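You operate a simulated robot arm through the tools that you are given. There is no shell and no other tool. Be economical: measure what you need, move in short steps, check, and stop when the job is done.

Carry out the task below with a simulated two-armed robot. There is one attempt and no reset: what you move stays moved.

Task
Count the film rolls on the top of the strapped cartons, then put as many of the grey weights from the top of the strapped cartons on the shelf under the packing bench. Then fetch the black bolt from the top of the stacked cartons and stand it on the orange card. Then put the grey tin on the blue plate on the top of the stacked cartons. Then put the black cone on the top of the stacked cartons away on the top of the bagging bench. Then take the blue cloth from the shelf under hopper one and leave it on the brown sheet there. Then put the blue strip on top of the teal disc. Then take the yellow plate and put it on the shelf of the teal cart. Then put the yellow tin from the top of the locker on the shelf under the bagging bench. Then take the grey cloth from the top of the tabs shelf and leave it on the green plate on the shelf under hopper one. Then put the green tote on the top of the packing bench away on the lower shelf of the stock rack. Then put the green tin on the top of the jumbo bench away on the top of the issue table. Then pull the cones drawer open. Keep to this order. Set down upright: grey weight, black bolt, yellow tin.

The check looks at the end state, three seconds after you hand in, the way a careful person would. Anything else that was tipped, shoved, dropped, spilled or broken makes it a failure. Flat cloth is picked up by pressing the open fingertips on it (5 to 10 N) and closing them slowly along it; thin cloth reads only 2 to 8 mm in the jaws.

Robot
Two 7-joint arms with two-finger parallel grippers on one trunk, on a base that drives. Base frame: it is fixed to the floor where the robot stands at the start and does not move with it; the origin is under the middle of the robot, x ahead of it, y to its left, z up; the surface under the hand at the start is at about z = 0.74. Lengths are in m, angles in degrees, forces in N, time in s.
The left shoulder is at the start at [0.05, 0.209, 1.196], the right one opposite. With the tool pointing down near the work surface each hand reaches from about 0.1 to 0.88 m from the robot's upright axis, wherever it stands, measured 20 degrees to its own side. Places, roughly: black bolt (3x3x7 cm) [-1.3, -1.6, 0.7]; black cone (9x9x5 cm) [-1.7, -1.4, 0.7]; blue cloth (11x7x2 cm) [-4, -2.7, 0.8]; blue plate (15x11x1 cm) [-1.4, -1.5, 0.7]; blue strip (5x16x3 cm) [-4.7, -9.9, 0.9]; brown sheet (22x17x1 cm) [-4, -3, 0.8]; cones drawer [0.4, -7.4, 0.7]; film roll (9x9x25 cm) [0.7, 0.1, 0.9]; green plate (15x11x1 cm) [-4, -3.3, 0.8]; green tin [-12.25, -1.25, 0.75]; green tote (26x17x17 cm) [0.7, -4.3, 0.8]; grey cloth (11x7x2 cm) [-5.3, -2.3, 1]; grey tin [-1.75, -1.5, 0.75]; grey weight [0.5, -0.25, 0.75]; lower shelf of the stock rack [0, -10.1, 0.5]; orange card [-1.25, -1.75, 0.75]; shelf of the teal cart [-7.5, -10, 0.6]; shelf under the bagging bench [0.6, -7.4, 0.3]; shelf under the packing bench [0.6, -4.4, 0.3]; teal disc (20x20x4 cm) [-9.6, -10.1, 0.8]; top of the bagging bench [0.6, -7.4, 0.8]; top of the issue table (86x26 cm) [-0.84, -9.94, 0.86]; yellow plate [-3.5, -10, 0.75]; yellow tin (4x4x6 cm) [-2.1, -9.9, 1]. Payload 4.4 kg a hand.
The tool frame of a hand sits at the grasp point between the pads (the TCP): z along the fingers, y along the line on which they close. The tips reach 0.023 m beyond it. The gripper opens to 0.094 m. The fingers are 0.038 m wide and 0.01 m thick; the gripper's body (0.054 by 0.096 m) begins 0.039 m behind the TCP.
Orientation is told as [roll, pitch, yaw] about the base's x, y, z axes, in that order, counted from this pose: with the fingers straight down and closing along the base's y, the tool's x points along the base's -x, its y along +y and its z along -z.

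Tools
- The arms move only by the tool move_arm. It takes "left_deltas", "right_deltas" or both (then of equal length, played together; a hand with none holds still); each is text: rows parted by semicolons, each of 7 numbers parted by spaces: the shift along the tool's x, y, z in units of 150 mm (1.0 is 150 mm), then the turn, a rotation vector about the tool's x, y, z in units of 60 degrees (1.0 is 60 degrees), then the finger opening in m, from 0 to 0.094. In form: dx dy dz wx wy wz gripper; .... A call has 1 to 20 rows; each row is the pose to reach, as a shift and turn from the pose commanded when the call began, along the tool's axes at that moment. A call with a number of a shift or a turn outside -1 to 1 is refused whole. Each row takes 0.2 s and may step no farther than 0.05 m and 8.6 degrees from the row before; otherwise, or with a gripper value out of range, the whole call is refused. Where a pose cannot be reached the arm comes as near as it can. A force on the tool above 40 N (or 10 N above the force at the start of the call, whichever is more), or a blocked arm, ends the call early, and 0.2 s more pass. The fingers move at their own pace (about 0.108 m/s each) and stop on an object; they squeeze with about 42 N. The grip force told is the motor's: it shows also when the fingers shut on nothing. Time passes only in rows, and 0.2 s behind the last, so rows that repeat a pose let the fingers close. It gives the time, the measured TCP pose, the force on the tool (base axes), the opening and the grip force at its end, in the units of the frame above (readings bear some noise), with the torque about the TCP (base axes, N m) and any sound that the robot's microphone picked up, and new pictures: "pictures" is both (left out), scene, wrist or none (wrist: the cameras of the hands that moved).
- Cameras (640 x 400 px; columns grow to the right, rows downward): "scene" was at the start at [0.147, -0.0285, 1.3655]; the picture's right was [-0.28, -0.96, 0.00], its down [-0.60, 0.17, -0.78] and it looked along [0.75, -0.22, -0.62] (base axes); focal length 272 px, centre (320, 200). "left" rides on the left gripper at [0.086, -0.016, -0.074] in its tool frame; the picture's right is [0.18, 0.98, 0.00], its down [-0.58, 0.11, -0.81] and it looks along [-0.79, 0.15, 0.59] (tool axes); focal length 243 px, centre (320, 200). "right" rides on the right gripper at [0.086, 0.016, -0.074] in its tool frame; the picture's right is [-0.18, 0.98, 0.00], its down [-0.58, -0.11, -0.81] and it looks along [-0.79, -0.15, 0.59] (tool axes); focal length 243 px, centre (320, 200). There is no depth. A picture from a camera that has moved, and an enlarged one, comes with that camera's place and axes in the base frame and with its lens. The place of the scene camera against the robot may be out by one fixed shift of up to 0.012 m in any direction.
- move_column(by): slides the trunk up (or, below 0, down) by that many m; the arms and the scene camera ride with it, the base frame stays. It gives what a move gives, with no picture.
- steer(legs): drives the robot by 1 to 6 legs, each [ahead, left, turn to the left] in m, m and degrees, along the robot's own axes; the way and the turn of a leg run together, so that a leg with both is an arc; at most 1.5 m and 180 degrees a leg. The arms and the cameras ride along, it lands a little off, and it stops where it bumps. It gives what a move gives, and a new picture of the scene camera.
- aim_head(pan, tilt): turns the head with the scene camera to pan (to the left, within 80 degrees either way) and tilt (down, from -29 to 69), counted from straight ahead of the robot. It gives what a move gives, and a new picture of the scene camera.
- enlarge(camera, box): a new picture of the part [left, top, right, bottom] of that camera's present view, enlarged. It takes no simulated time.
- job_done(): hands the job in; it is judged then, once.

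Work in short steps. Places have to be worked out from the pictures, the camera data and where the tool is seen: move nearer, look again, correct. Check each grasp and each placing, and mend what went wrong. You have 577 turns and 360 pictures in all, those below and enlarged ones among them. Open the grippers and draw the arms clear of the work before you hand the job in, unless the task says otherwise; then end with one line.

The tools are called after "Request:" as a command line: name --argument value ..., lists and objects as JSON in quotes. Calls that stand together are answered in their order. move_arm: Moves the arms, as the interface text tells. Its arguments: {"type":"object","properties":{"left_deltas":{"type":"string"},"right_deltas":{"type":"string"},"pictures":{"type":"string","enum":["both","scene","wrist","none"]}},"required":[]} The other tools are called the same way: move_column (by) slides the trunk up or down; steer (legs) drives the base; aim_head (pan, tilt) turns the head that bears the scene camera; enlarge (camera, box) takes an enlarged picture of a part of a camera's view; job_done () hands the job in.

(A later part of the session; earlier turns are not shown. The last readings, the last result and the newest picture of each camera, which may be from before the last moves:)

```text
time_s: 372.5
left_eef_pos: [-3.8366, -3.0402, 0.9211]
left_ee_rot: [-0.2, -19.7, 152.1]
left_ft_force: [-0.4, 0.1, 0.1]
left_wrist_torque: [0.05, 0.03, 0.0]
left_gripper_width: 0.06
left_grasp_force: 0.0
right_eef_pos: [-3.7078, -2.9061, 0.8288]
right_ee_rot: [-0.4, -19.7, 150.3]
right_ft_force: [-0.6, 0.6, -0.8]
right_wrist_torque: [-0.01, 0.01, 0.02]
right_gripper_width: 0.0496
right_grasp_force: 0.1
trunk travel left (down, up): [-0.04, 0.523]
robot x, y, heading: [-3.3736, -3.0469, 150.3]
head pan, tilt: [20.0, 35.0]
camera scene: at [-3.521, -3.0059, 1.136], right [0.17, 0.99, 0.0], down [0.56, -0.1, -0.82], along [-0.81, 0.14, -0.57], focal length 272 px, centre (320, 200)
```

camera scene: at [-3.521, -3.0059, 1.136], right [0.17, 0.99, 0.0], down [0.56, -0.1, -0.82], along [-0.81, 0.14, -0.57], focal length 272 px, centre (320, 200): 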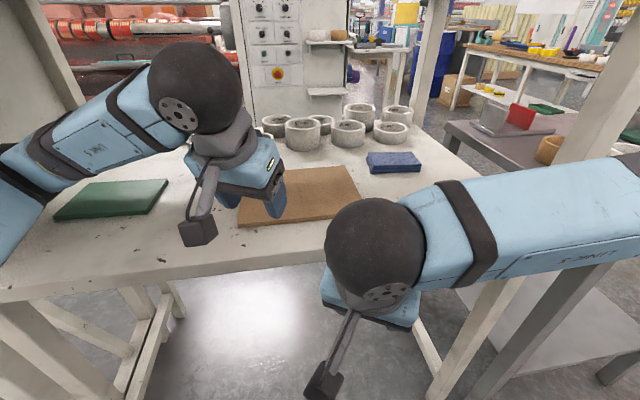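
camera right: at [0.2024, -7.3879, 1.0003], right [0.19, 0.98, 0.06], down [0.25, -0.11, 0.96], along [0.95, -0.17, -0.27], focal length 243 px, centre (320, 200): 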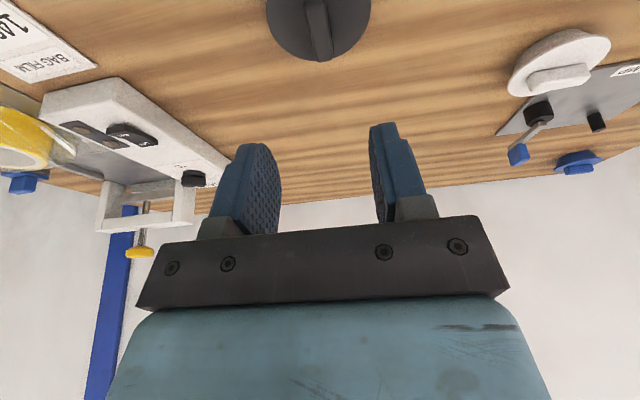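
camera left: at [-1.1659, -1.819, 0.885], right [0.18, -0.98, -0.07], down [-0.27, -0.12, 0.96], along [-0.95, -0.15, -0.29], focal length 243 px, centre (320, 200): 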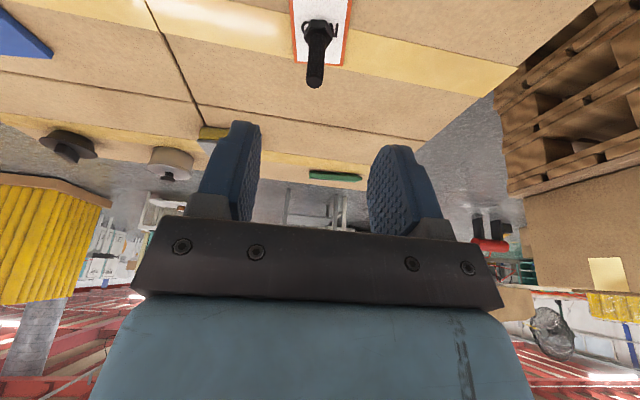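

I reach the left hand forward toward the cloth at 12 cm height, checking with the wrist camera.

Request:
move_arm --left_deltas "-0.2 -0.1 0.07 0 0 0 0.06; -0.4 -0.2 0.14 0 0 0 0.06; -0.6 -0.3 0.21 0 0 0 0.06; -0.8 -0.38 0.28 0 0 0 0.06; -0.94 -0.43 0.337 0 0 0 0.06" --pictures "none"

Request:
move_arm --left_deltas "-0.2 -0.1 0.07 0 0 0 0.06; -0.4 -0.2 0.14 0 0 0 0.06; -0.6 -0.3 0.21 0 0 0 0.06; -0.6 -0.4 0.21 0 0 0 0.06" --pictures "both"

```text
time_s: 373.7
left_eef_pos: [-3.9416, -2.911, 0.9195]
left_ee_rot: [-0.1, -19.6, 152.2]
left_ft_force: [-0.1, -0.5, 0.3]
left_wrist_torque: [0.02, -0.01, 0.02]
left_gripper_width: 0.06
left_grasp_force: 0.1
right_eef_pos: [-3.7082, -2.9068, 0.8294]
right_ee_rot: [-0.5, -19.8, 150.4]
right_ft_force: [-0.6, -0.3, -0.6]
right_wrist_torque: [0.02, -0.02, 0.02]
right_gripper_width: 0.0501
right_grasp_force: 0.1
trunk travel left (down, up): [-0.04, 0.523]
robot x, y, heading: [-3.3703, -3.0495, 150.3]
head pan, tilt: [20.0, 35.0]
```

```text
time_s: 374.7
left_eef_pos: [-3.9946, -2.8138, 0.9223]
left_ee_rot: [-0.1, -19.8, 152.3]
left_ft_force: [0.7, 0.6, -0.5]
left_wrist_torque: [-0.01, -0.03, -0.03]
left_gripper_width: 0.0598
left_grasp_force: 0.1
right_eef_pos: [-3.7075, -2.9065, 0.8285]
right_ee_rot: [-0.3, -19.7, 150.4]
right_ft_force: [0.2, 0.1, -0.2]
right_wrist_torque: [-0.01, 0.0, 0.03]
right_gripper_width: 0.0502
right_grasp_force: 0.0
trunk travel left (down, up): [-0.04, 0.523]
robot x, y, heading: [-3.3735, -3.0474, 150.3]
head pan, tilt: [20.0, 35.0]
camera scene: at [-3.5208, -3.0059, 1.136], right [0.17, 0.99, 0.0], down [0.57, -0.1, -0.82], along [-0.81, 0.14, -0.57], focal length 272 px, centre (320, 200)
camera left: at [-3.8937, -2.8495, 0.9639], right [-0.31, -0.95, -0.07], down [-0.29, 0.03, 0.96], along [-0.91, 0.31, -0.29], focal length 243 px, centre (320, 200)
```

scene: 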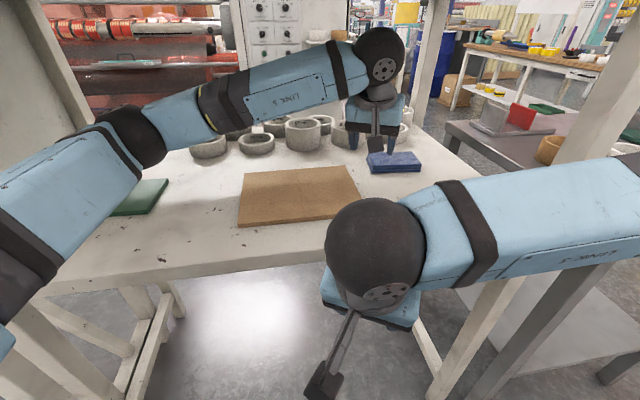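
left: 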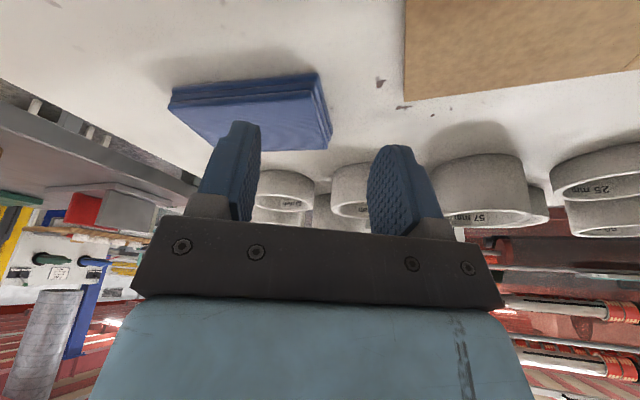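

The cloth is about 11 cm along y, centred near [-4.05,-2.73], top ≈0.84. I move above it, with the fingers nearer vertical.

Request:
move_arm --left_deltas "-0.12 -0.08 0 0 0.05 0 0.06; -0.25 -0.16 0.1 0 0.1 0 0.06; -0.38 -0.24 0.24 0 0.15 0 0.06; -0.485 -0.32 0.386 0 0.2 0 0.06; -0.485 -0.32 0.386 0 0.2 0 0.06" --pictures "both"

```text
time_s: 375.9
left_eef_pos: [-4.0507, -2.7309, 0.8938]
left_ee_rot: [-0.3, -7.8, 152.2]
left_ft_force: [-0.3, 0.2, -0.6]
left_wrist_torque: [-0.01, 0.0, -0.01]
left_gripper_width: 0.0599
left_grasp_force: 0.0
right_eef_pos: [-3.7086, -2.9073, 0.8286]
right_ee_rot: [-0.4, -19.7, 150.4]
right_ft_force: [-0.2, -0.4, 0.6]
right_wrist_torque: [-0.01, -0.02, 0.03]
right_gripper_width: 0.0498
right_grasp_force: 0.1
trunk travel left (down, up): [-0.04, 0.523]
robot x, y, heading: [-3.3752, -3.0514, 150.1]
head pan, tilt: [20.0, 35.0]
camera scene: at [-3.5209, -3.0062, 1.136], right [0.17, 0.99, 0.0], down [0.57, -0.1, -0.82], along [-0.81, 0.14, -0.57], focal length 272 px, centre (320, 200)
camera left: at [-3.9584, -2.7601, 0.9558], right [-0.3, -0.95, -0.03], down [-0.47, 0.12, 0.88], along [-0.83, 0.28, -0.48], focal length 243 px, centre (320, 200)
```

scene: 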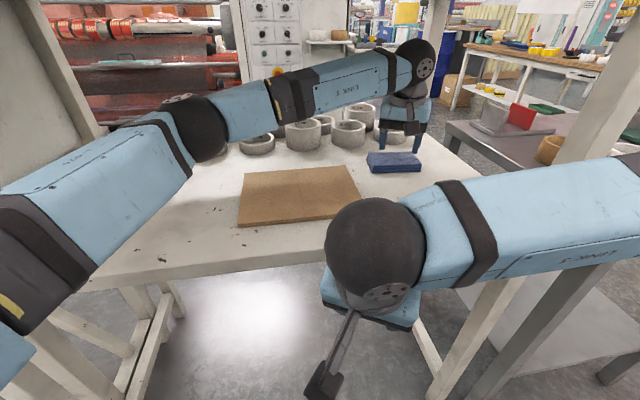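
left: 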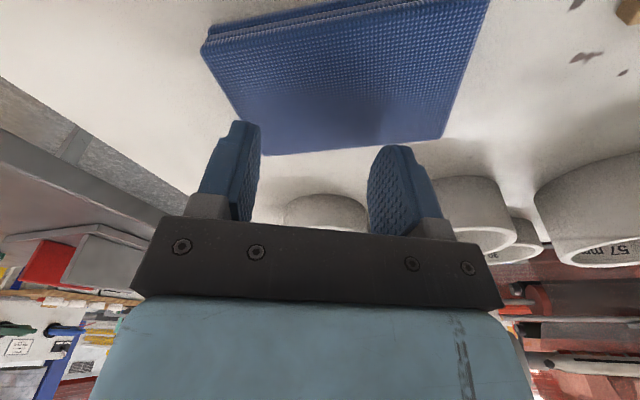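

The cloth centre is about 1 cm nearer than the TCP. I correct and lower to near contact.

Request:
move_arm --left_deltas "0.08 0.01 -0.01 0 0 0 0.06; 0.088 0.01 0.05 0 0 0 0.06; 0.097 0.01 0.115 0 0 0 0.06; 0.1 0.01 0.135 0 0 0 0.06" --pictures "none"

Request:
move_arm --left_deltas "0.003 0 0.02 0 0 0 0.06; 0.005 0 0.04 0 0 0 0.06" --pictures "wrist"

```text
time_s: 376.8
left_eef_pos: [-4.042, -2.7375, 0.8854]
left_ee_rot: [-0.6, -8.8, 152.2]
left_ft_force: [0.9, -2.1, 15.9]
left_wrist_torque: [-0.64, 0.0, 0.01]
left_gripper_width: 0.06
left_grasp_force: 0.6
right_eef_pos: [-3.707, -2.9061, 0.83]
right_ee_rot: [-0.4, -19.9, 150.3]
right_ft_force: [-0.2, 0.1, -0.5]
right_wrist_torque: [-0.02, -0.03, 0.01]
right_gripper_width: 0.0499
right_grasp_force: 0.1
trunk travel left (down, up): [-0.04, 0.523]
robot x, y, heading: [-3.3703, -3.0484, 150.3]
head pan, tilt: [20.0, 35.0]
stopped in row 4 (left hand): the force on the tool passed its limit at 45 N (the readings are from after the stop); the commanded pose is now the measured one
```

```text
time_s: 377.3
left_eef_pos: [-4.0421, -2.7363, 0.8851]
left_ee_rot: [-0.9, -9.2, 152.3]
left_ft_force: [1.2, -0.8, 18.2]
left_wrist_torque: [-0.6, 0.02, 0.0]
left_gripper_width: 0.0598
left_grasp_force: 0.0
right_eef_pos: [-3.7066, -2.9065, 0.8303]
right_ee_rot: [-0.4, -19.9, 150.3]
right_ft_force: [0.3, 0.8, 0.7]
right_wrist_torque: [0.0, 0.03, 0.0]
right_gripper_width: 0.05
right_grasp_force: 0.0
trunk travel left (down, up): [-0.04, 0.523]
robot x, y, heading: [-3.3701, -3.0509, 150.2]
head pan, tilt: [20.0, 35.0]
stopped in row 2 (left hand): the force on the tool passed its limit at 43 N (the readings are from after the stop); the commanded pose is now the measured one
camera left: at [-3.9494, -2.7673, 0.9463], right [-0.3, -0.95, -0.04], down [-0.45, 0.1, 0.89], along [-0.84, 0.28, -0.46], focal length 243 px, centre (320, 200)
```

left: 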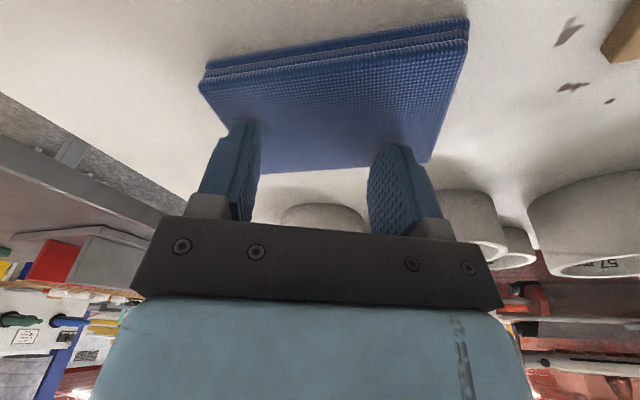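

Contact at z_TCP≈0.885 (cloth top ≈0.86). I ease to about 8 N and close slowly along the cloth.

Request:
move_arm --left_deltas "0 0 -0.005 0 0 0 0.06; 0 0 -0.005 0 0 0 0.05; 0 0 -0.005 0 0 0 0.042; 0 0 -0.005 0 0 0 0.034; 0 0 -0.005 0 0 0 0.026; 0 0 -0.005 0 0 0 0.018; 0 0 -0.005 0 0 0 0.01; 0 0 -0.005 0 0 0 0.0; 0 0 -0.005 0 0 0 0.0" --pictures "wrist"

```text
time_s: 379.3
left_eef_pos: [-4.0421, -2.7364, 0.8851]
left_ee_rot: [-0.8, -9.1, 152.2]
left_ft_force: [-2.2, -5.0, 25.4]
left_wrist_torque: [-0.3, -0.24, -0.11]
left_gripper_width: 0.0
left_grasp_force: 41.9
right_eef_pos: [-3.7072, -2.9076, 0.8304]
right_ee_rot: [-0.5, -19.8, 150.3]
right_ft_force: [0.0, -0.7, 0.7]
right_wrist_torque: [0.02, -0.02, 0.01]
right_gripper_width: 0.0501
right_grasp_force: 0.0
trunk travel left (down, up): [-0.04, 0.523]
robot x, y, heading: [-3.3735, -3.0502, 150.4]
head pan, tilt: [20.0, 35.0]
camera left: at [-3.9491, -2.7676, 0.946], right [-0.3, -0.95, -0.04], down [-0.45, 0.1, 0.89], along [-0.84, 0.28, -0.46], focal length 243 px, centre (320, 200)
```

left: 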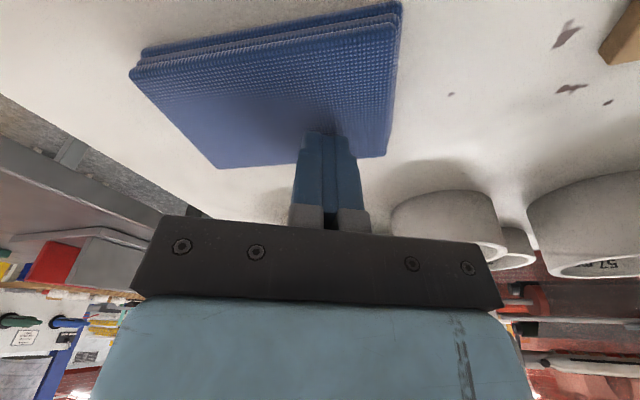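

It slipped: almost all the force was on one finger, and the cloth slid ~2 cm. I lift, level the hand (vertical, roll corrected), re-centre over [-4.02,-2.722].

Request:
move_arm --left_deltas "0 0 -0.1 0 0 0 0.0; 0 0 -0.2 0 0 0 0.05; 0.03 -0.07 -0.22 -0.01 0.07 0 0.05; 0.063 -0.133 -0.21 -0.02 0.145 0 0.05; 0.063 -0.133 -0.21 -0.02 0.145 0 0.05" --pictures "wrist"

```text
time_s: 380.5
left_eef_pos: [-4.0215, -2.7268, 0.9108]
left_ee_rot: [0.5, 0.0, 152.2]
left_ft_force: [0.9, -0.6, 0.4]
left_wrist_torque: [0.01, 0.01, 0.01]
left_gripper_width: 0.0501
left_grasp_force: 0.1
right_eef_pos: [-3.7064, -2.9058, 0.8299]
right_ee_rot: [-0.4, -19.7, 150.4]
right_ft_force: [-0.4, 0.1, 0.2]
right_wrist_torque: [-0.03, 0.01, 0.0]
right_gripper_width: 0.0502
right_grasp_force: 0.2
trunk travel left (down, up): [-0.04, 0.523]
robot x, y, heading: [-3.3734, -3.0493, 150.2]
head pan, tilt: [20.0, 35.0]
camera left: at [-3.9373, -2.7511, 0.9854], right [-0.3, -0.96, 0.01], down [-0.56, 0.18, 0.81], along [-0.77, 0.23, -0.59], focal length 243 px, centre (320, 200)
```

left: 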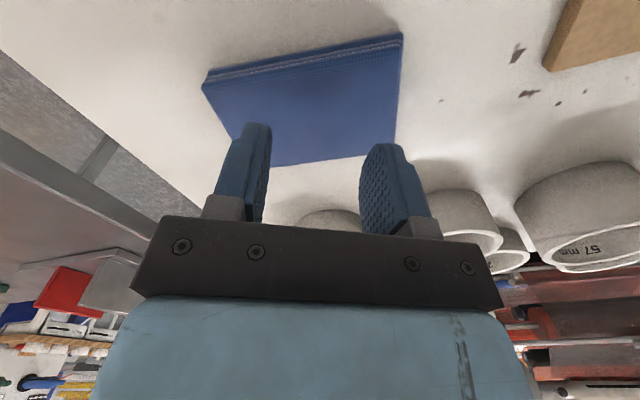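

Centred now. I descend to just above, then in 1 mm steps watch force.

Request:
move_arm --left_deltas "0.01 0 0.08 0 0 0 0.05; 0.02 0 0.147 0 0 0 0.05; 0.02 0 0.16 0 0 0 0.05; 0.02 0 0.167 0 0 0 0.05" --pictures "none"

Request:
move_arm --left_deltas "0 0 0.007 0 0 0 0.05; 0 0 0.014 0 0 0 0.05" --pictures "none"

```text
time_s: 381.5
left_eef_pos: [-4.0226, -2.728, 0.8865]
left_ee_rot: [0.4, -0.2, 152.2]
left_ft_force: [0.0, -0.6, -0.2]
left_wrist_torque: [-0.02, -0.01, -0.04]
left_gripper_width: 0.05
left_grasp_force: 0.1
right_eef_pos: [-3.7079, -2.9061, 0.8295]
right_ee_rot: [-0.4, -19.7, 150.3]
right_ft_force: [-1.3, -0.9, 1.1]
right_wrist_torque: [0.04, -0.02, 0.01]
right_gripper_width: 0.0499
right_grasp_force: 0.0
trunk travel left (down, up): [-0.04, 0.523]
robot x, y, heading: [-3.3743, -3.0497, 150.0]
head pan, tilt: [20.0, 35.0]
```

```text
time_s: 382.1
left_eef_pos: [-4.0184, -2.727, 0.8846]
left_ee_rot: [0.6, -0.1, 152.3]
left_ft_force: [-0.6, -0.1, -0.8]
left_wrist_torque: [-0.02, 0.03, -0.02]
left_gripper_width: 0.05
left_grasp_force: 0.1
right_eef_pos: [-3.7081, -2.9058, 0.8292]
right_ee_rot: [-0.4, -19.6, 150.3]
right_ft_force: [0.1, -0.2, -0.1]
right_wrist_torque: [0.0, -0.03, -0.01]
right_gripper_width: 0.0502
right_grasp_force: 0.0
trunk travel left (down, up): [-0.04, 0.523]
robot x, y, heading: [-3.3738, -3.0495, 150.5]
head pan, tilt: [20.0, 35.0]
```

Request:
move_arm --left_deltas "0 0 0.007 0 0 0 0.05; 0 0 0.014 0 0 0 0.05; 0 0 0.014 0 0 0 0.05" --pictures "none"

Request:
move_arm --left_deltas "0 0 0.007 0 0 0 0.05; 0 0 0.01 0 0 0 0.05" --pictures "none"

```text
time_s: 382.9
left_eef_pos: [-4.0192, -2.7266, 0.8828]
left_ee_rot: [0.4, -0.1, 152.2]
left_ft_force: [-0.4, -0.6, 4.6]
left_wrist_torque: [0.1, -0.06, -0.02]
left_gripper_width: 0.0494
left_grasp_force: 0.1
right_eef_pos: [-3.7073, -2.9071, 0.8288]
right_ee_rot: [-0.4, -19.9, 150.3]
right_ft_force: [0.4, -0.3, -0.5]
right_wrist_torque: [-0.03, -0.04, 0.02]
right_gripper_width: 0.0499
right_grasp_force: 0.1
trunk travel left (down, up): [-0.04, 0.523]
robot x, y, heading: [-3.3723, -3.0534, 150.2]
head pan, tilt: [20.0, 35.0]
```

```text
time_s: 383.5
left_eef_pos: [-4.018, -2.7261, 0.8818]
left_ee_rot: [0.4, -0.2, 152.3]
left_ft_force: [-1.9, -0.1, 14.2]
left_wrist_torque: [0.32, -0.17, 0.08]
left_gripper_width: 0.0495
left_grasp_force: 0.1
right_eef_pos: [-3.707, -2.9073, 0.8286]
right_ee_rot: [-0.4, -19.9, 150.2]
right_ft_force: [0.0, -0.2, 0.9]
right_wrist_torque: [-0.02, -0.01, -0.01]
right_gripper_width: 0.0499
right_grasp_force: 0.0
trunk travel left (down, up): [-0.04, 0.523]
robot x, y, heading: [-3.3741, -3.0494, 150.3]
head pan, tilt: [20.0, 35.0]
```

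Now the right finger carries more. I split the difference in roll (+0.5°), ease to ~8 N, and read.

Request:
move_arm --left_deltas "0 0 -0.008 0.008 0 0 0.05; 0 0 -0.003 0.008 0 0 0.05; 0 0 -0.003 0.008 0 0 0.05" --pictures "none"

```text
time_s: 384.3
left_eef_pos: [-4.0199, -2.7263, 0.8825]
left_ee_rot: [-0.1, -0.4, 152.2]
left_ft_force: [-3.0, 2.9, 19.1]
left_wrist_torque: [-0.03, 0.03, -0.01]
left_gripper_width: 0.0496
left_grasp_force: 0.0
right_eef_pos: [-3.7066, -2.9074, 0.8307]
right_ee_rot: [-0.4, -19.8, 150.3]
right_ft_force: [0.0, -1.0, -0.1]
right_wrist_torque: [-0.01, 0.01, 0.0]
right_gripper_width: 0.05
right_grasp_force: 0.0
trunk travel left (down, up): [-0.04, 0.523]
robot x, y, heading: [-3.3731, -3.0497, 150.0]
head pan, tilt: [20.0, 35.0]
```

Balanced now. I ease 1 mm to bring the force under 10 N, then close slowly.

Request:
move_arm --left_deltas "0 0 -0.008 0 0 0 0.05; 0 0 -0.008 0 0 0 0.05" --pictures "none"

Request:
move_arm --left_deltas "0 0 0 0 0 0 0.044; 0 0 0 0 0 0 0.038; 0 0 0 0 0 0 0.032; 0 0 0 0 0 0 0.026; 0 0 0 0 0 0 0.02; 0 0 0 0 0 0 0.014; 0 0 0 0 0 0 0.008; 0 0 0 0 0 0 0.0; 0 0 0 0 0 0 0.0" --pictures "wrist"

```text
time_s: 384.9
left_eef_pos: [-4.0195, -2.7267, 0.8838]
left_ee_rot: [0.1, -0.1, 152.2]
left_ft_force: [-4.4, 3.8, 13.0]
left_wrist_torque: [0.09, 0.09, 0.09]
left_gripper_width: 0.0496
left_grasp_force: 0.0
right_eef_pos: [-3.7071, -2.905, 0.8284]
right_ee_rot: [-0.4, -19.8, 150.3]
right_ft_force: [0.4, -0.4, 0.1]
right_wrist_torque: [-0.01, 0.0, -0.02]
right_gripper_width: 0.0502
right_grasp_force: 0.0
trunk travel left (down, up): [-0.04, 0.523]
robot x, y, heading: [-3.3742, -3.0518, 150.2]
head pan, tilt: [20.0, 35.0]
```

```text
time_s: 386.9
left_eef_pos: [-4.0189, -2.7276, 0.8836]
left_ee_rot: [0.0, -0.3, 152.2]
left_ft_force: [0.3, -1.7, 6.8]
left_wrist_torque: [-0.02, -0.06, -0.01]
left_gripper_width: 0.0
left_grasp_force: 41.7
right_eef_pos: [-3.7078, -2.9069, 0.8296]
right_ee_rot: [-0.4, -19.8, 150.4]
right_ft_force: [0.1, -0.3, 0.1]
right_wrist_torque: [0.01, 0.01, -0.05]
right_gripper_width: 0.0502
right_grasp_force: 0.2
trunk travel left (down, up): [-0.04, 0.523]
robot x, y, heading: [-3.3692, -3.0503, 150.3]
head pan, tilt: [20.0, 35.0]
camera left: at [-3.9344, -2.7527, 0.9579], right [-0.29, -0.96, 0.0], down [-0.56, 0.17, 0.81], along [-0.77, 0.24, -0.59], focal length 243 px, centre (320, 200)
```

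left: 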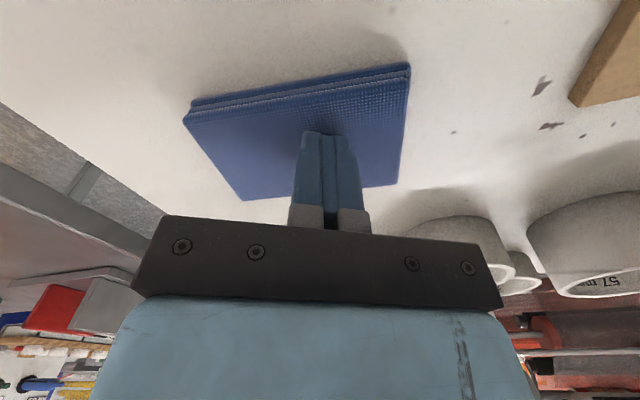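

It slid over without bunching. I'll retry slower with a steady 8–10 N: lift, reopen, and press again.

Request:
move_arm --left_deltas "0 0 -0.05 0 0 0 0.0; 0 0 -0.05 0 0 0 0.06; 0 0 -0.05 0 0 0 0.06; 0 0 -0.02 0 0 0 0.06; 0 0 0 0 0 0 0.06; 0 0 0.004 0 0 0 0.06; 0 0 0.004 0 0 0 0.06" --pictures "none"

```text
time_s: 388.5
left_eef_pos: [-4.0193, -2.7267, 0.8828]
left_ee_rot: [0.0, -0.1, 152.2]
left_ft_force: [-0.2, 1.9, 1.8]
left_wrist_torque: [-0.04, -0.04, 0.01]
left_gripper_width: 0.0599
left_grasp_force: 0.1
right_eef_pos: [-3.7086, -2.9056, 0.8291]
right_ee_rot: [-0.6, -19.8, 150.3]
right_ft_force: [0.4, 0.0, 0.1]
right_wrist_torque: [-0.01, -0.01, 0.01]
right_gripper_width: 0.0501
right_grasp_force: 0.2
trunk travel left (down, up): [-0.04, 0.523]
robot x, y, heading: [-3.3733, -3.0514, 150.1]
head pan, tilt: [20.0, 35.0]
```

Request:
move_arm --left_deltas "0 0 0.006 0 0 0 0.06; 0 0 0.006 0 0 0 0.06" --pictures "none"

```text
time_s: 389.1
left_eef_pos: [-4.0184, -2.7274, 0.8827]
left_ee_rot: [0.0, -0.1, 152.1]
left_ft_force: [-2.5, 4.2, 9.6]
left_wrist_torque: [0.0, 0.02, 0.0]
left_gripper_width: 0.0598
left_grasp_force: 0.1
right_eef_pos: [-3.708, -2.9055, 0.83]
right_ee_rot: [-0.5, -19.8, 150.3]
right_ft_force: [0.2, 0.1, 0.1]
right_wrist_torque: [0.01, 0.03, 0.01]
right_gripper_width: 0.0502
right_grasp_force: 0.0
trunk travel left (down, up): [-0.04, 0.523]
robot x, y, heading: [-3.3732, -3.0459, 150.2]
head pan, tilt: [20.0, 35.0]
```

Balanced at 9.6 N. I close very slowly.

Request:
move_arm --left_deltas "0 0 0 0 0 0 0.057; 0 0 0 0 0 0 0.054; 0 0 0 0 0 0 0.051; 0 0 0 0 0 0 0.048; 0 0 0 0 0 0 0.045; 0 0 0 0 0 0 0.042; 0 0 0 0 0 0 0.039; 0 0 0 0 0 0 0.036; 0 0 0 0 0 0 0.033; 0 0 0 0 0 0 0.03; 0 0 0 0 0 0 0.027; 0 0 0 0 0 0 0.024" --pictures "wrist"

```text
time_s: 391.7
left_eef_pos: [-4.018, -2.7279, 0.8831]
left_ee_rot: [-0.1, -0.2, 152.3]
left_ft_force: [-1.6, -4.0, 13.4]
left_wrist_torque: [-0.14, -0.03, 0.04]
left_gripper_width: 0.0275
left_grasp_force: 4.1
right_eef_pos: [-3.7071, -2.906, 0.829]
right_ee_rot: [-0.4, -19.8, 150.3]
right_ft_force: [0.1, -0.4, 0.5]
right_wrist_torque: [0.0, -0.03, -0.03]
right_gripper_width: 0.0502
right_grasp_force: 0.0
trunk travel left (down, up): [-0.04, 0.523]
robot x, y, heading: [-3.3695, -3.0503, 150.1]
head pan, tilt: [20.0, 35.0]
camera left: at [-3.934, -2.7531, 0.9577], right [-0.29, -0.96, 0.0], down [-0.56, 0.17, 0.81], along [-0.77, 0.24, -0.59], focal length 243 px, centre (320, 200)
```

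left: 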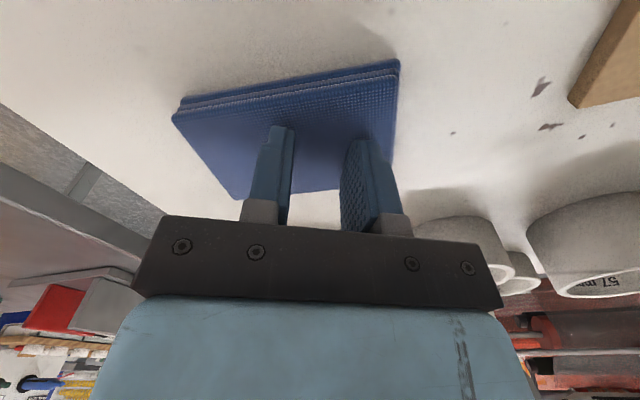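

Resistance appears (4 N in the jaws). I continue closing at this pace.

Request:
move_arm --left_deltas "0 0 0 0 0 0 0.021; 0 0 0 0 0 0 0.018; 0 0 0 0 0 0 0.015; 0 0 0 0 0 0 0.012; 0 0 0 0 0 0 0.009; 0 0 0 0 0 0 0.006; 0 0 0 0 0 0 0.003; 0 0 0 0 0 0 0.0; 0 0 0 0 0 0 0.0; 0 0 0 0 0 0 0.0" --pictures "wrist"

```text
time_s: 393.9
left_eef_pos: [-4.0185, -2.728, 0.8817]
left_ee_rot: [0.0, -0.2, 152.2]
left_ft_force: [0.7, -0.2, 13.4]
left_wrist_torque: [-0.1, -0.07, 0.0]
left_gripper_width: 0.0002
left_grasp_force: 42.4
right_eef_pos: [-3.7068, -2.907, 0.8286]
right_ee_rot: [-0.3, -19.8, 150.3]
right_ft_force: [-0.7, 0.2, -0.3]
right_wrist_torque: [0.01, 0.01, 0.0]
right_gripper_width: 0.0501
right_grasp_force: 0.0
trunk travel left (down, up): [-0.04, 0.523]
robot x, y, heading: [-3.3704, -3.0517, 150.5]
head pan, tilt: [20.0, 35.0]
camera left: at [-3.9338, -2.7529, 0.9577], right [-0.3, -0.96, 0.0], down [-0.56, 0.17, 0.81], along [-0.77, 0.24, -0.59], focal length 243 px, centre (320, 200)
```

left: 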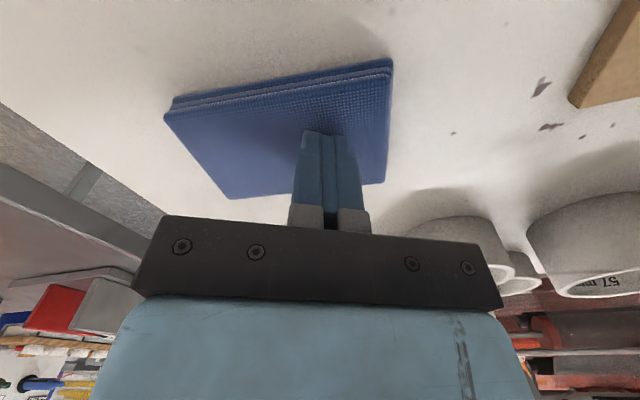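

Pinching the top fails – it's a thick folded pad. I'll grip it across its 7 cm width instead: lift, open fully, and turn the hand about 69° so the fingers close along x.

Request:
move_arm --left_deltas "0 0 -0.2 0 0 0 0.0; 0 0 -0.4 0 0 0.12 0.094; 0 0 -0.4 0 0 0.25 0.094; 0 0 -0.4 0 0 0.38 0.094; 0 0 -0.4 0 0 0.51 0.094; 0 0 -0.4 0 0 0.64 0.094; 0 0 -0.4 0 0 0.77 0.094; 0 0 -0.4 0 0 0.9 0.094; 0 0 -0.4 0 0 1.0 0.094" --pictures "none"

Request:
move_arm --left_deltas "0 0 0 0 0 0.07 0.094; 0 0 0 0 0 0.145 0.094; 0 0 0 0 0 0.145 0.094" --pictures "both"

```text
time_s: 395.9
left_eef_pos: [-4.021, -2.7251, 0.9414]
left_ee_rot: [0.0, 0.0, 106.0]
left_ft_force: [-0.4, 0.3, -0.2]
left_wrist_torque: [-0.01, 0.01, -0.01]
left_gripper_width: 0.0943
left_grasp_force: 0.0
left hand out of reach, approached as far as the arm can: row 8, 9
right_eef_pos: [-3.708, -2.9062, 0.8287]
right_ee_rot: [-0.4, -19.6, 150.4]
right_ft_force: [-1.1, -0.5, -0.5]
right_wrist_torque: [0.0, 0.01, 0.0]
right_gripper_width: 0.0501
right_grasp_force: 0.1
trunk travel left (down, up): [-0.04, 0.523]
robot x, y, heading: [-3.3752, -3.0503, 150.4]
head pan, tilt: [20.0, 35.0]
```

```text
time_s: 396.7
left_eef_pos: [-4.0198, -2.7268, 0.9416]
left_ee_rot: [0.0, -0.1, 106.1]
left_ft_force: [-0.6, 0.5, 1.0]
left_wrist_torque: [0.01, 0.01, -0.01]
left_gripper_width: 0.0941
left_grasp_force: 0.1
left hand out of reach, approached as far as the arm can: row 1, 2, 3
right_eef_pos: [-3.7078, -2.9056, 0.8295]
right_ee_rot: [-0.4, -19.7, 150.2]
right_ft_force: [0.1, 0.5, 0.2]
right_wrist_torque: [0.01, -0.03, 0.0]
right_gripper_width: 0.0501
right_grasp_force: 0.1
trunk travel left (down, up): [-0.04, 0.523]
robot x, y, heading: [-3.3725, -3.048, 150.3]
head pan, tilt: [20.0, 35.0]
camera scene: at [-3.5212, -3.0058, 1.1359], right [0.17, 0.99, 0.0], down [0.57, -0.1, -0.82], along [-0.81, 0.14, -0.57], focal length 272 px, centre (320, 200)
camera left: at [-3.98, -2.8044, 1.0161], right [-0.89, -0.45, 0.0], down [-0.26, 0.53, 0.81], along [-0.36, 0.72, -0.59], focal length 243 px, centre (320, 200)
```

scene: 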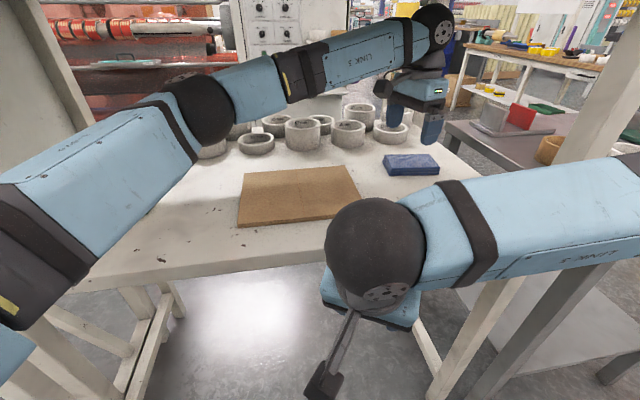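
left: 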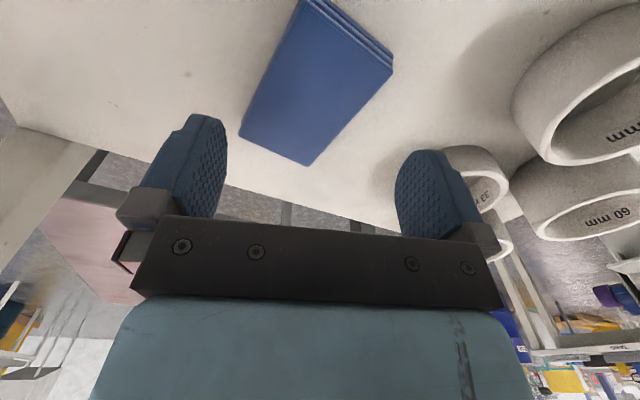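

The wrist stops at yaw 106°, 22° short. I'll press lightly on the pad with both tips and turn it by 23° so that its sides line up with the reachable hand angle.

Request:
move_arm --left_deltas "-0.025 -0.035 0.1 0 0 0 0.05; -0.025 -0.035 0.2 0 0 0 0.05; -0.025 -0.035 0.3 0 0 0 0.05; -0.025 -0.035 0.36 0 0 0 0.05; -0.025 -0.035 0.38 0 0 0 0.05" --pictures "none"

Request:
move_arm --left_deltas "0 0 0.007 0 0 0 0.05; 0 0 0.014 0 0 0 0.05" --pictures "none"

```text
time_s: 397.9
left_eef_pos: [-4.0158, -2.7203, 0.8852]
left_ee_rot: [0.0, -0.2, 106.1]
left_ft_force: [-0.3, 0.1, 0.9]
left_wrist_torque: [-0.04, -0.01, 0.01]
left_gripper_width: 0.0498
left_grasp_force: 0.1
right_eef_pos: [-3.7081, -2.9061, 0.8282]
right_ee_rot: [-0.3, -19.7, 150.2]
right_ft_force: [-0.2, -0.1, 0.1]
right_wrist_torque: [-0.03, -0.02, 0.01]
right_gripper_width: 0.0499
right_grasp_force: 0.1
trunk travel left (down, up): [-0.04, 0.523]
robot x, y, heading: [-3.3677, -3.0509, 150.4]
head pan, tilt: [20.0, 35.0]
```

```text
time_s: 398.5
left_eef_pos: [-4.0154, -2.722, 0.8834]
left_ee_rot: [0.1, -0.1, 106.2]
left_ft_force: [1.5, -1.1, 3.4]
left_wrist_torque: [-0.03, -0.09, -0.02]
left_gripper_width: 0.0503
left_grasp_force: 0.6
right_eef_pos: [-3.7077, -2.9077, 0.8297]
right_ee_rot: [-0.4, -19.8, 150.3]
right_ft_force: [0.2, 0.5, 0.3]
right_wrist_torque: [0.03, 0.03, -0.03]
right_gripper_width: 0.05
right_grasp_force: 0.0
trunk travel left (down, up): [-0.04, 0.523]
robot x, y, heading: [-3.3702, -3.0496, 150.3]
head pan, tilt: [20.0, 35.0]
```

Touching. I press 1 mm more, rotate by 23°, lift, and turn back.

Request:
move_arm --left_deltas "0 0 0.009 0 0 0 0.05; 0 0 0.009 0 0 -0.07 0.05; 0 0 0.009 0 0 -0.15 0.05; 0 0 0.009 0 0 -0.23 0.05; 0 0 0.009 0 0 -0.31 0.05; 0 0 0.009 0 0 -0.39 0.05; 0 0 0.009 0 0 -0.39 0.05; 0 0 -0.2 0 0 -0.39 0.05; 0 0 -0.4 0 0 -0.3 0.094; 0 0 -0.4 0 0 -0.2 0.094; 0 0 -0.4 0 0 -0.1 0.094; 0 0 -0.4 0 0 0 0.094; 0 0 -0.4 0 0 0 0.094" --pictures "wrist"

```text
time_s: 401.3
left_eef_pos: [-4.0149, -2.7221, 0.9412]
left_ee_rot: [0.1, -0.1, 106.1]
left_ft_force: [-0.2, -0.6, 0.2]
left_wrist_torque: [0.01, -0.01, -0.02]
left_gripper_width: 0.0941
left_grasp_force: 0.0
right_eef_pos: [-3.708, -2.9063, 0.8291]
right_ee_rot: [-0.4, -19.7, 150.3]
right_ft_force: [-0.7, 0.7, -1.0]
right_wrist_torque: [-0.01, 0.04, -0.01]
right_gripper_width: 0.0497
right_grasp_force: 0.0
trunk travel left (down, up): [-0.04, 0.523]
robot x, y, heading: [-3.3729, -3.0497, 150.5]
head pan, tilt: [20.0, 35.0]
camera left: at [-3.9755, -2.8, 1.0164], right [-0.89, -0.45, 0.0], down [-0.26, 0.53, 0.81], along [-0.36, 0.72, -0.59], focal length 243 px, centre (320, 200)
```

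left: 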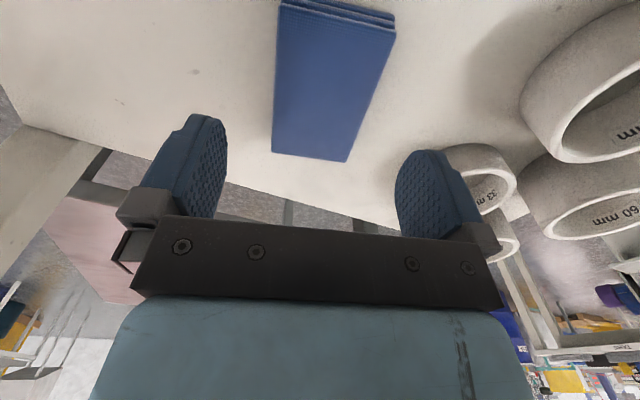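

The pad turned and now lines up with the fingers. I lower around it to near the shelf, then close.

Request:
move_arm --left_deltas "0.02 0.012 0.15 0 0 0 0.094; 0.03 0.012 0.3 0 0 0 0.094; 0.03 0.012 0.4 0 0 0 0.094; 0.03 0.012 0.44 0 0 0 0.094; 0.03 0.012 0.45 0 0 0 0.094" --pictures "wrist"

```text
time_s: 402.5
left_eef_pos: [-4.0164, -2.7268, 0.8753]
left_ee_rot: [0.0, -0.1, 106.0]
left_ft_force: [0.2, 0.1, 0.0]
left_wrist_torque: [-0.02, 0.01, 0.03]
left_gripper_width: 0.094
left_grasp_force: 0.0
right_eef_pos: [-3.7074, -2.9067, 0.8292]
right_ee_rot: [-0.3, -19.8, 150.3]
right_ft_force: [0.3, 0.6, 0.2]
right_wrist_torque: [-0.05, 0.01, 0.04]
right_gripper_width: 0.0499
right_grasp_force: 0.1
trunk travel left (down, up): [-0.04, 0.523]
robot x, y, heading: [-3.3731, -3.0522, 150.2]
head pan, tilt: [20.0, 35.0]
camera left: at [-3.9768, -2.8049, 0.9504], right [-0.89, -0.45, 0.0], down [-0.26, 0.53, 0.81], along [-0.36, 0.72, -0.59], focal length 243 px, centre (320, 200)
```

left: 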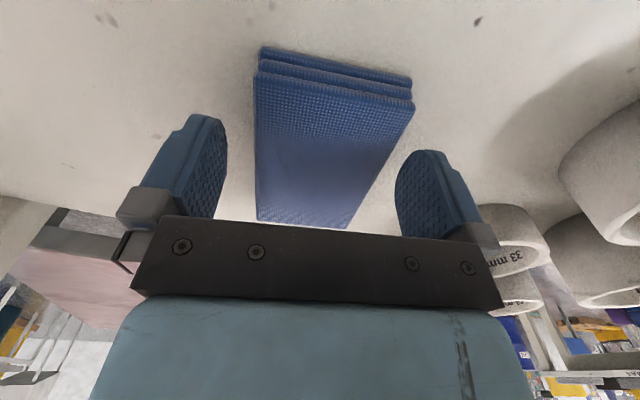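

The folded pad is between the fingers. I close.

Request:
move_arm --left_deltas "0 0 0 0 0 0 0.085; 0 0 0 0 0 0 0.077; 0 0 0 0 0 0 0.07; 0 0 0 0 0 0 0.064; 0 0 0 0 0 0 0.058; 0 0 0 0 0 0 0.052" --pictures "wrist"

```text
time_s: 403.9
left_eef_pos: [-4.0162, -2.7259, 0.8766]
left_ee_rot: [0.1, -0.1, 106.1]
left_ft_force: [0.5, 0.0, 1.2]
left_wrist_torque: [-0.01, -0.01, -0.01]
left_gripper_width: 0.0667
left_grasp_force: 41.6
right_eef_pos: [-3.709, -2.9052, 0.8288]
right_ee_rot: [-0.4, -19.7, 150.2]
right_ft_force: [0.6, 0.3, 0.5]
right_wrist_torque: [-0.01, 0.0, 0.06]
right_gripper_width: 0.0502
right_grasp_force: 0.0
trunk travel left (down, up): [-0.04, 0.523]
robot x, y, heading: [-3.3744, -3.0511, 150.4]
head pan, tilt: [20.0, 35.0]
camera left: at [-3.9768, -2.8049, 0.9507], right [-0.89, -0.45, 0.0], down [-0.26, 0.53, 0.81], along [-0.36, 0.72, -0.59], focal length 243 px, centre (320, 200)
```

left: 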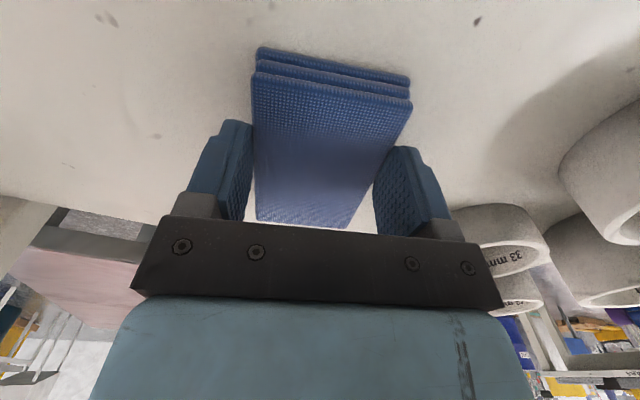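

Firmly held as a pad (67 mm). I lift 7 cm and carry it south toward the brown sheet centre [-3.97,-2.97].

Request:
move_arm --left_deltas "0 0 -0.15 0 0 0 0.05; 0 0 -0.3 0 0 0 0.05; 0.05 0 -0.45 0 0 0 0.05; 0.25 0.02 -0.45 0 0 0 0.05; 0.45 0.04 -0.45 0 0 0 0.05; 0.65 0.07 -0.45 0 0 0 0.05; 0.82 0.093 -0.45 0 0 0 0.05; 0.82 0.093 -0.45 0 0 0 0.05" --pictures "wrist"

```text
time_s: 405.7
left_eef_pos: [-3.9933, -2.8486, 0.9415]
left_ee_rot: [0.1, -0.1, 106.1]
left_ft_force: [0.0, -0.8, -1.2]
left_wrist_torque: [-0.02, 0.01, -0.01]
left_gripper_width: 0.0669
left_grasp_force: 41.9
right_eef_pos: [-3.7082, -2.9065, 0.829]
right_ee_rot: [-0.4, -19.7, 150.3]
right_ft_force: [0.6, 0.3, -1.1]
right_wrist_torque: [-0.02, 0.0, 0.04]
right_gripper_width: 0.05
right_grasp_force: 0.2
trunk travel left (down, up): [-0.04, 0.523]
robot x, y, heading: [-3.3732, -3.0531, 150.3]
head pan, tilt: [20.0, 35.0]
camera left: at [-3.9545, -2.9268, 1.0166], right [-0.89, -0.45, 0.0], down [-0.26, 0.53, 0.81], along [-0.36, 0.72, -0.59], focal length 243 px, centre (320, 200)
```

left: 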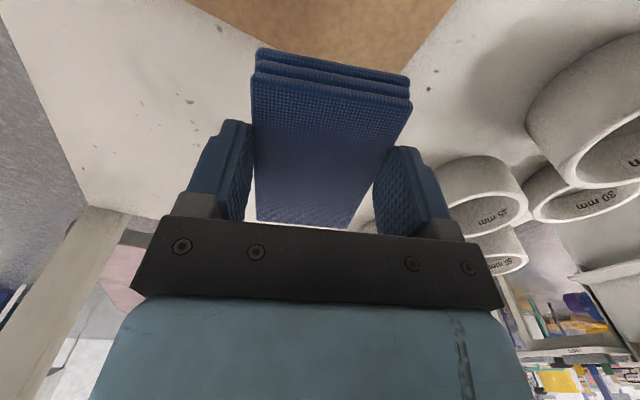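

Held well. Continuing to the sheet.

Request:
move_arm --left_deltas "0.2 0.03 0 0 0 0 0.05; 0.4 0.06 0 0 0 0 0.05; 0.6 0.09 0 0 0 0 0.05; 0.81 0.107 0 0 0 0 0.05; 0.81 0.107 0 0 0 0 0.05" --pictures "both"

```text
time_s: 406.9
left_eef_pos: [-3.978, -2.9696, 0.9446]
left_ee_rot: [0.1, -0.1, 106.1]
left_ft_force: [0.3, 1.0, -0.6]
left_wrist_torque: [-0.03, 0.0, 0.01]
left_gripper_width: 0.0665
left_grasp_force: 42.4
right_eef_pos: [-3.7091, -2.9078, 0.8291]
right_ee_rot: [-0.4, -19.8, 150.4]
right_ft_force: [-0.8, 0.7, 0.2]
right_wrist_torque: [0.01, -0.02, 0.02]
right_gripper_width: 0.0499
right_grasp_force: 0.0
trunk travel left (down, up): [-0.04, 0.523]
robot x, y, heading: [-3.3699, -3.0505, 149.9]
head pan, tilt: [20.0, 35.0]
camera scene: at [-3.5212, -3.0056, 1.1359], right [0.17, 0.99, 0.0], down [0.57, -0.1, -0.82], along [-0.81, 0.14, -0.57], focal length 272 px, centre (320, 200)
camera left: at [-3.9377, -3.0478, 1.0196], right [-0.89, -0.45, 0.0], down [-0.26, 0.53, 0.81], along [-0.36, 0.72, -0.59], focal length 243 px, centre (320, 200)
```

scene: 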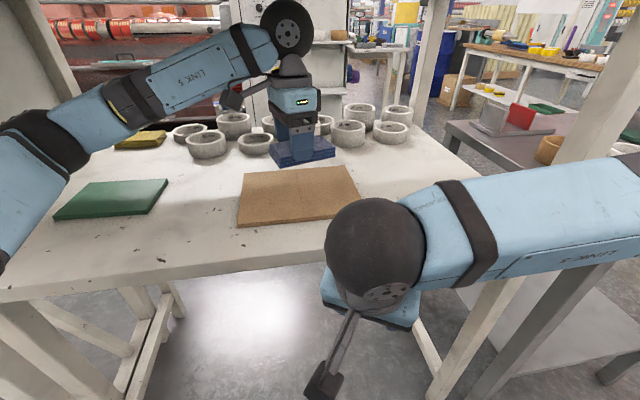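
left: 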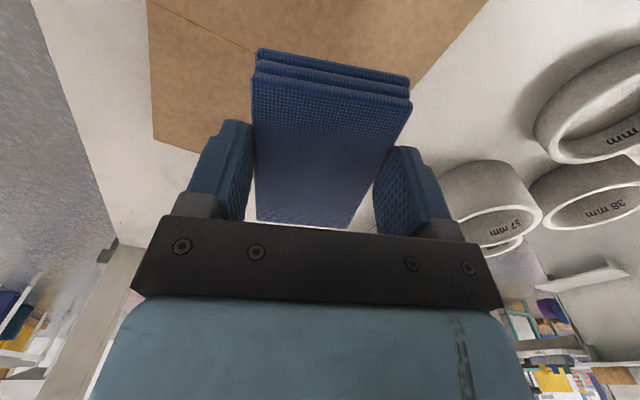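

Sheet spans about x −4.04…−3.87, y −3.07…−2.85. I shift 2 cm to its middle and lower.

Request:
move_arm --left_deltas "-0.01 -0.08 0 0 0 0 0.05; -0.013 -0.149 0.1 0 0 0 0.05; -0.013 -0.149 0.22 0 0 0 0.05; -0.013 -0.149 0.32 0 0 0 0.05; -0.013 -0.149 0.36 0 0 0 0.05; -0.013 -0.149 0.375 0 0 0 0.05; -0.013 -0.149 0.39 0 0 0 0.05" --pictures "wrist"

```text
time_s: 408.5
left_eef_pos: [-3.956, -2.9619, 0.8848]
left_ee_rot: [0.3, -0.3, 106.1]
left_ft_force: [-1.7, -2.1, 15.5]
left_wrist_torque: [-0.33, -0.17, -0.04]
left_gripper_width: 0.0667
left_grasp_force: 42.5
right_eef_pos: [-3.7058, -2.9064, 0.8292]
right_ee_rot: [-0.4, -19.8, 150.3]
right_ft_force: [0.3, 0.1, 0.3]
right_wrist_torque: [-0.04, 0.01, 0.0]
right_gripper_width: 0.05
right_grasp_force: 0.0
trunk travel left (down, up): [-0.04, 0.523]
robot x, y, heading: [-3.3695, -3.0463, 150.4]
head pan, tilt: [20.0, 35.0]
camera left: at [-3.916, -3.0399, 0.9601], right [-0.89, -0.45, 0.0], down [-0.26, 0.53, 0.81], along [-0.37, 0.72, -0.59], focal length 243 px, centre (320, 200)
```

left: 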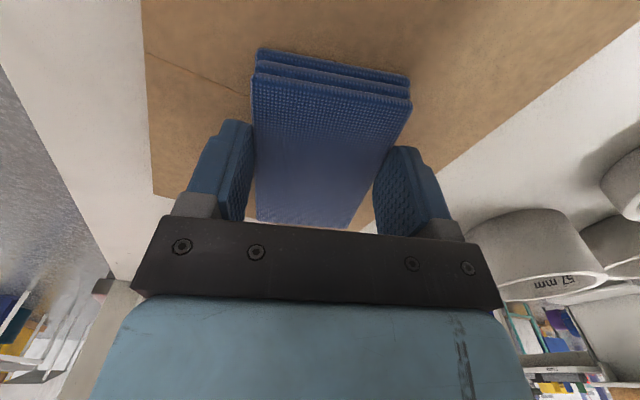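

The pad is well inside the sheet. I release and rise.

Request:
move_arm --left_deltas "0 0 -0.005 0 0 0 0.08; 0 0 -0.005 0 0 0 0.094; 0 0 -0.005 0 0 0 0.094; 0 0 -0.2 0 0 0 0.094; 0 0 -0.45 0 0 0 0.094; 0.2 0 -0.5 0 0 0 0.094; 0.4 0 -0.5 0 0 0 0.094" --pictures "both"

```text
time_s: 410.1
left_eef_pos: [-3.9408, -3.0187, 0.9578]
left_ee_rot: [0.1, -0.1, 106.0]
left_ft_force: [0.4, 0.4, 0.5]
left_wrist_torque: [-0.01, -0.01, -0.02]
left_gripper_width: 0.094
left_grasp_force: 0.1
right_eef_pos: [-3.7083, -2.9064, 0.8295]
right_ee_rot: [-0.4, -19.8, 150.3]
right_ft_force: [0.4, 1.0, -0.2]
right_wrist_torque: [0.03, -0.02, 0.01]
right_gripper_width: 0.0499
right_grasp_force: 0.1
trunk travel left (down, up): [-0.04, 0.523]
robot x, y, heading: [-3.3738, -3.0486, 150.0]
head pan, tilt: [20.0, 35.0]
camera scene: at [-3.5213, -3.0061, 1.1359], right [0.17, 0.99, 0.0], down [0.57, -0.1, -0.82], along [-0.81, 0.14, -0.57], focal length 272 px, centre (320, 200)
camera left: at [-3.9008, -3.097, 1.0343], right [-0.89, -0.45, 0.0], down [-0.26, 0.53, 0.81], along [-0.36, 0.72, -0.59], focal length 243 px, centre (320, 200)
```

scene: 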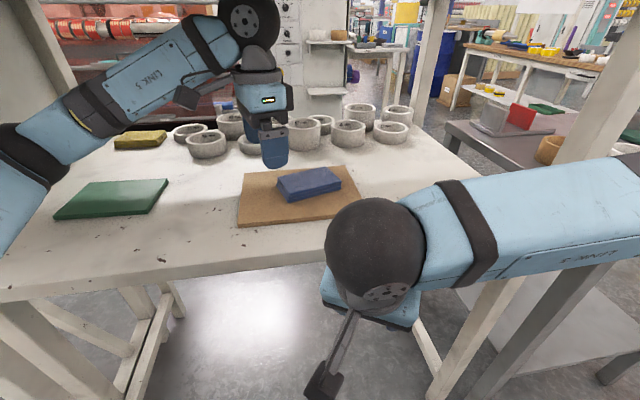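
left: 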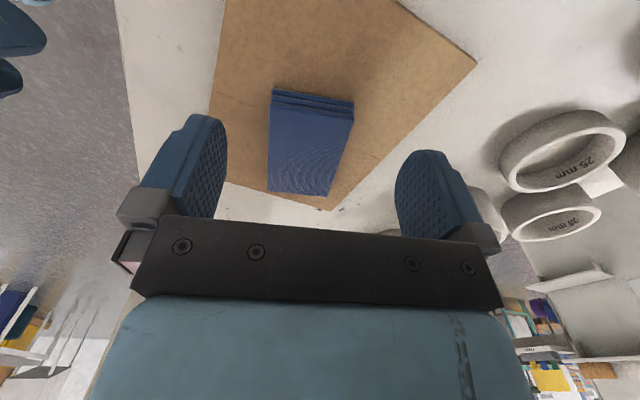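

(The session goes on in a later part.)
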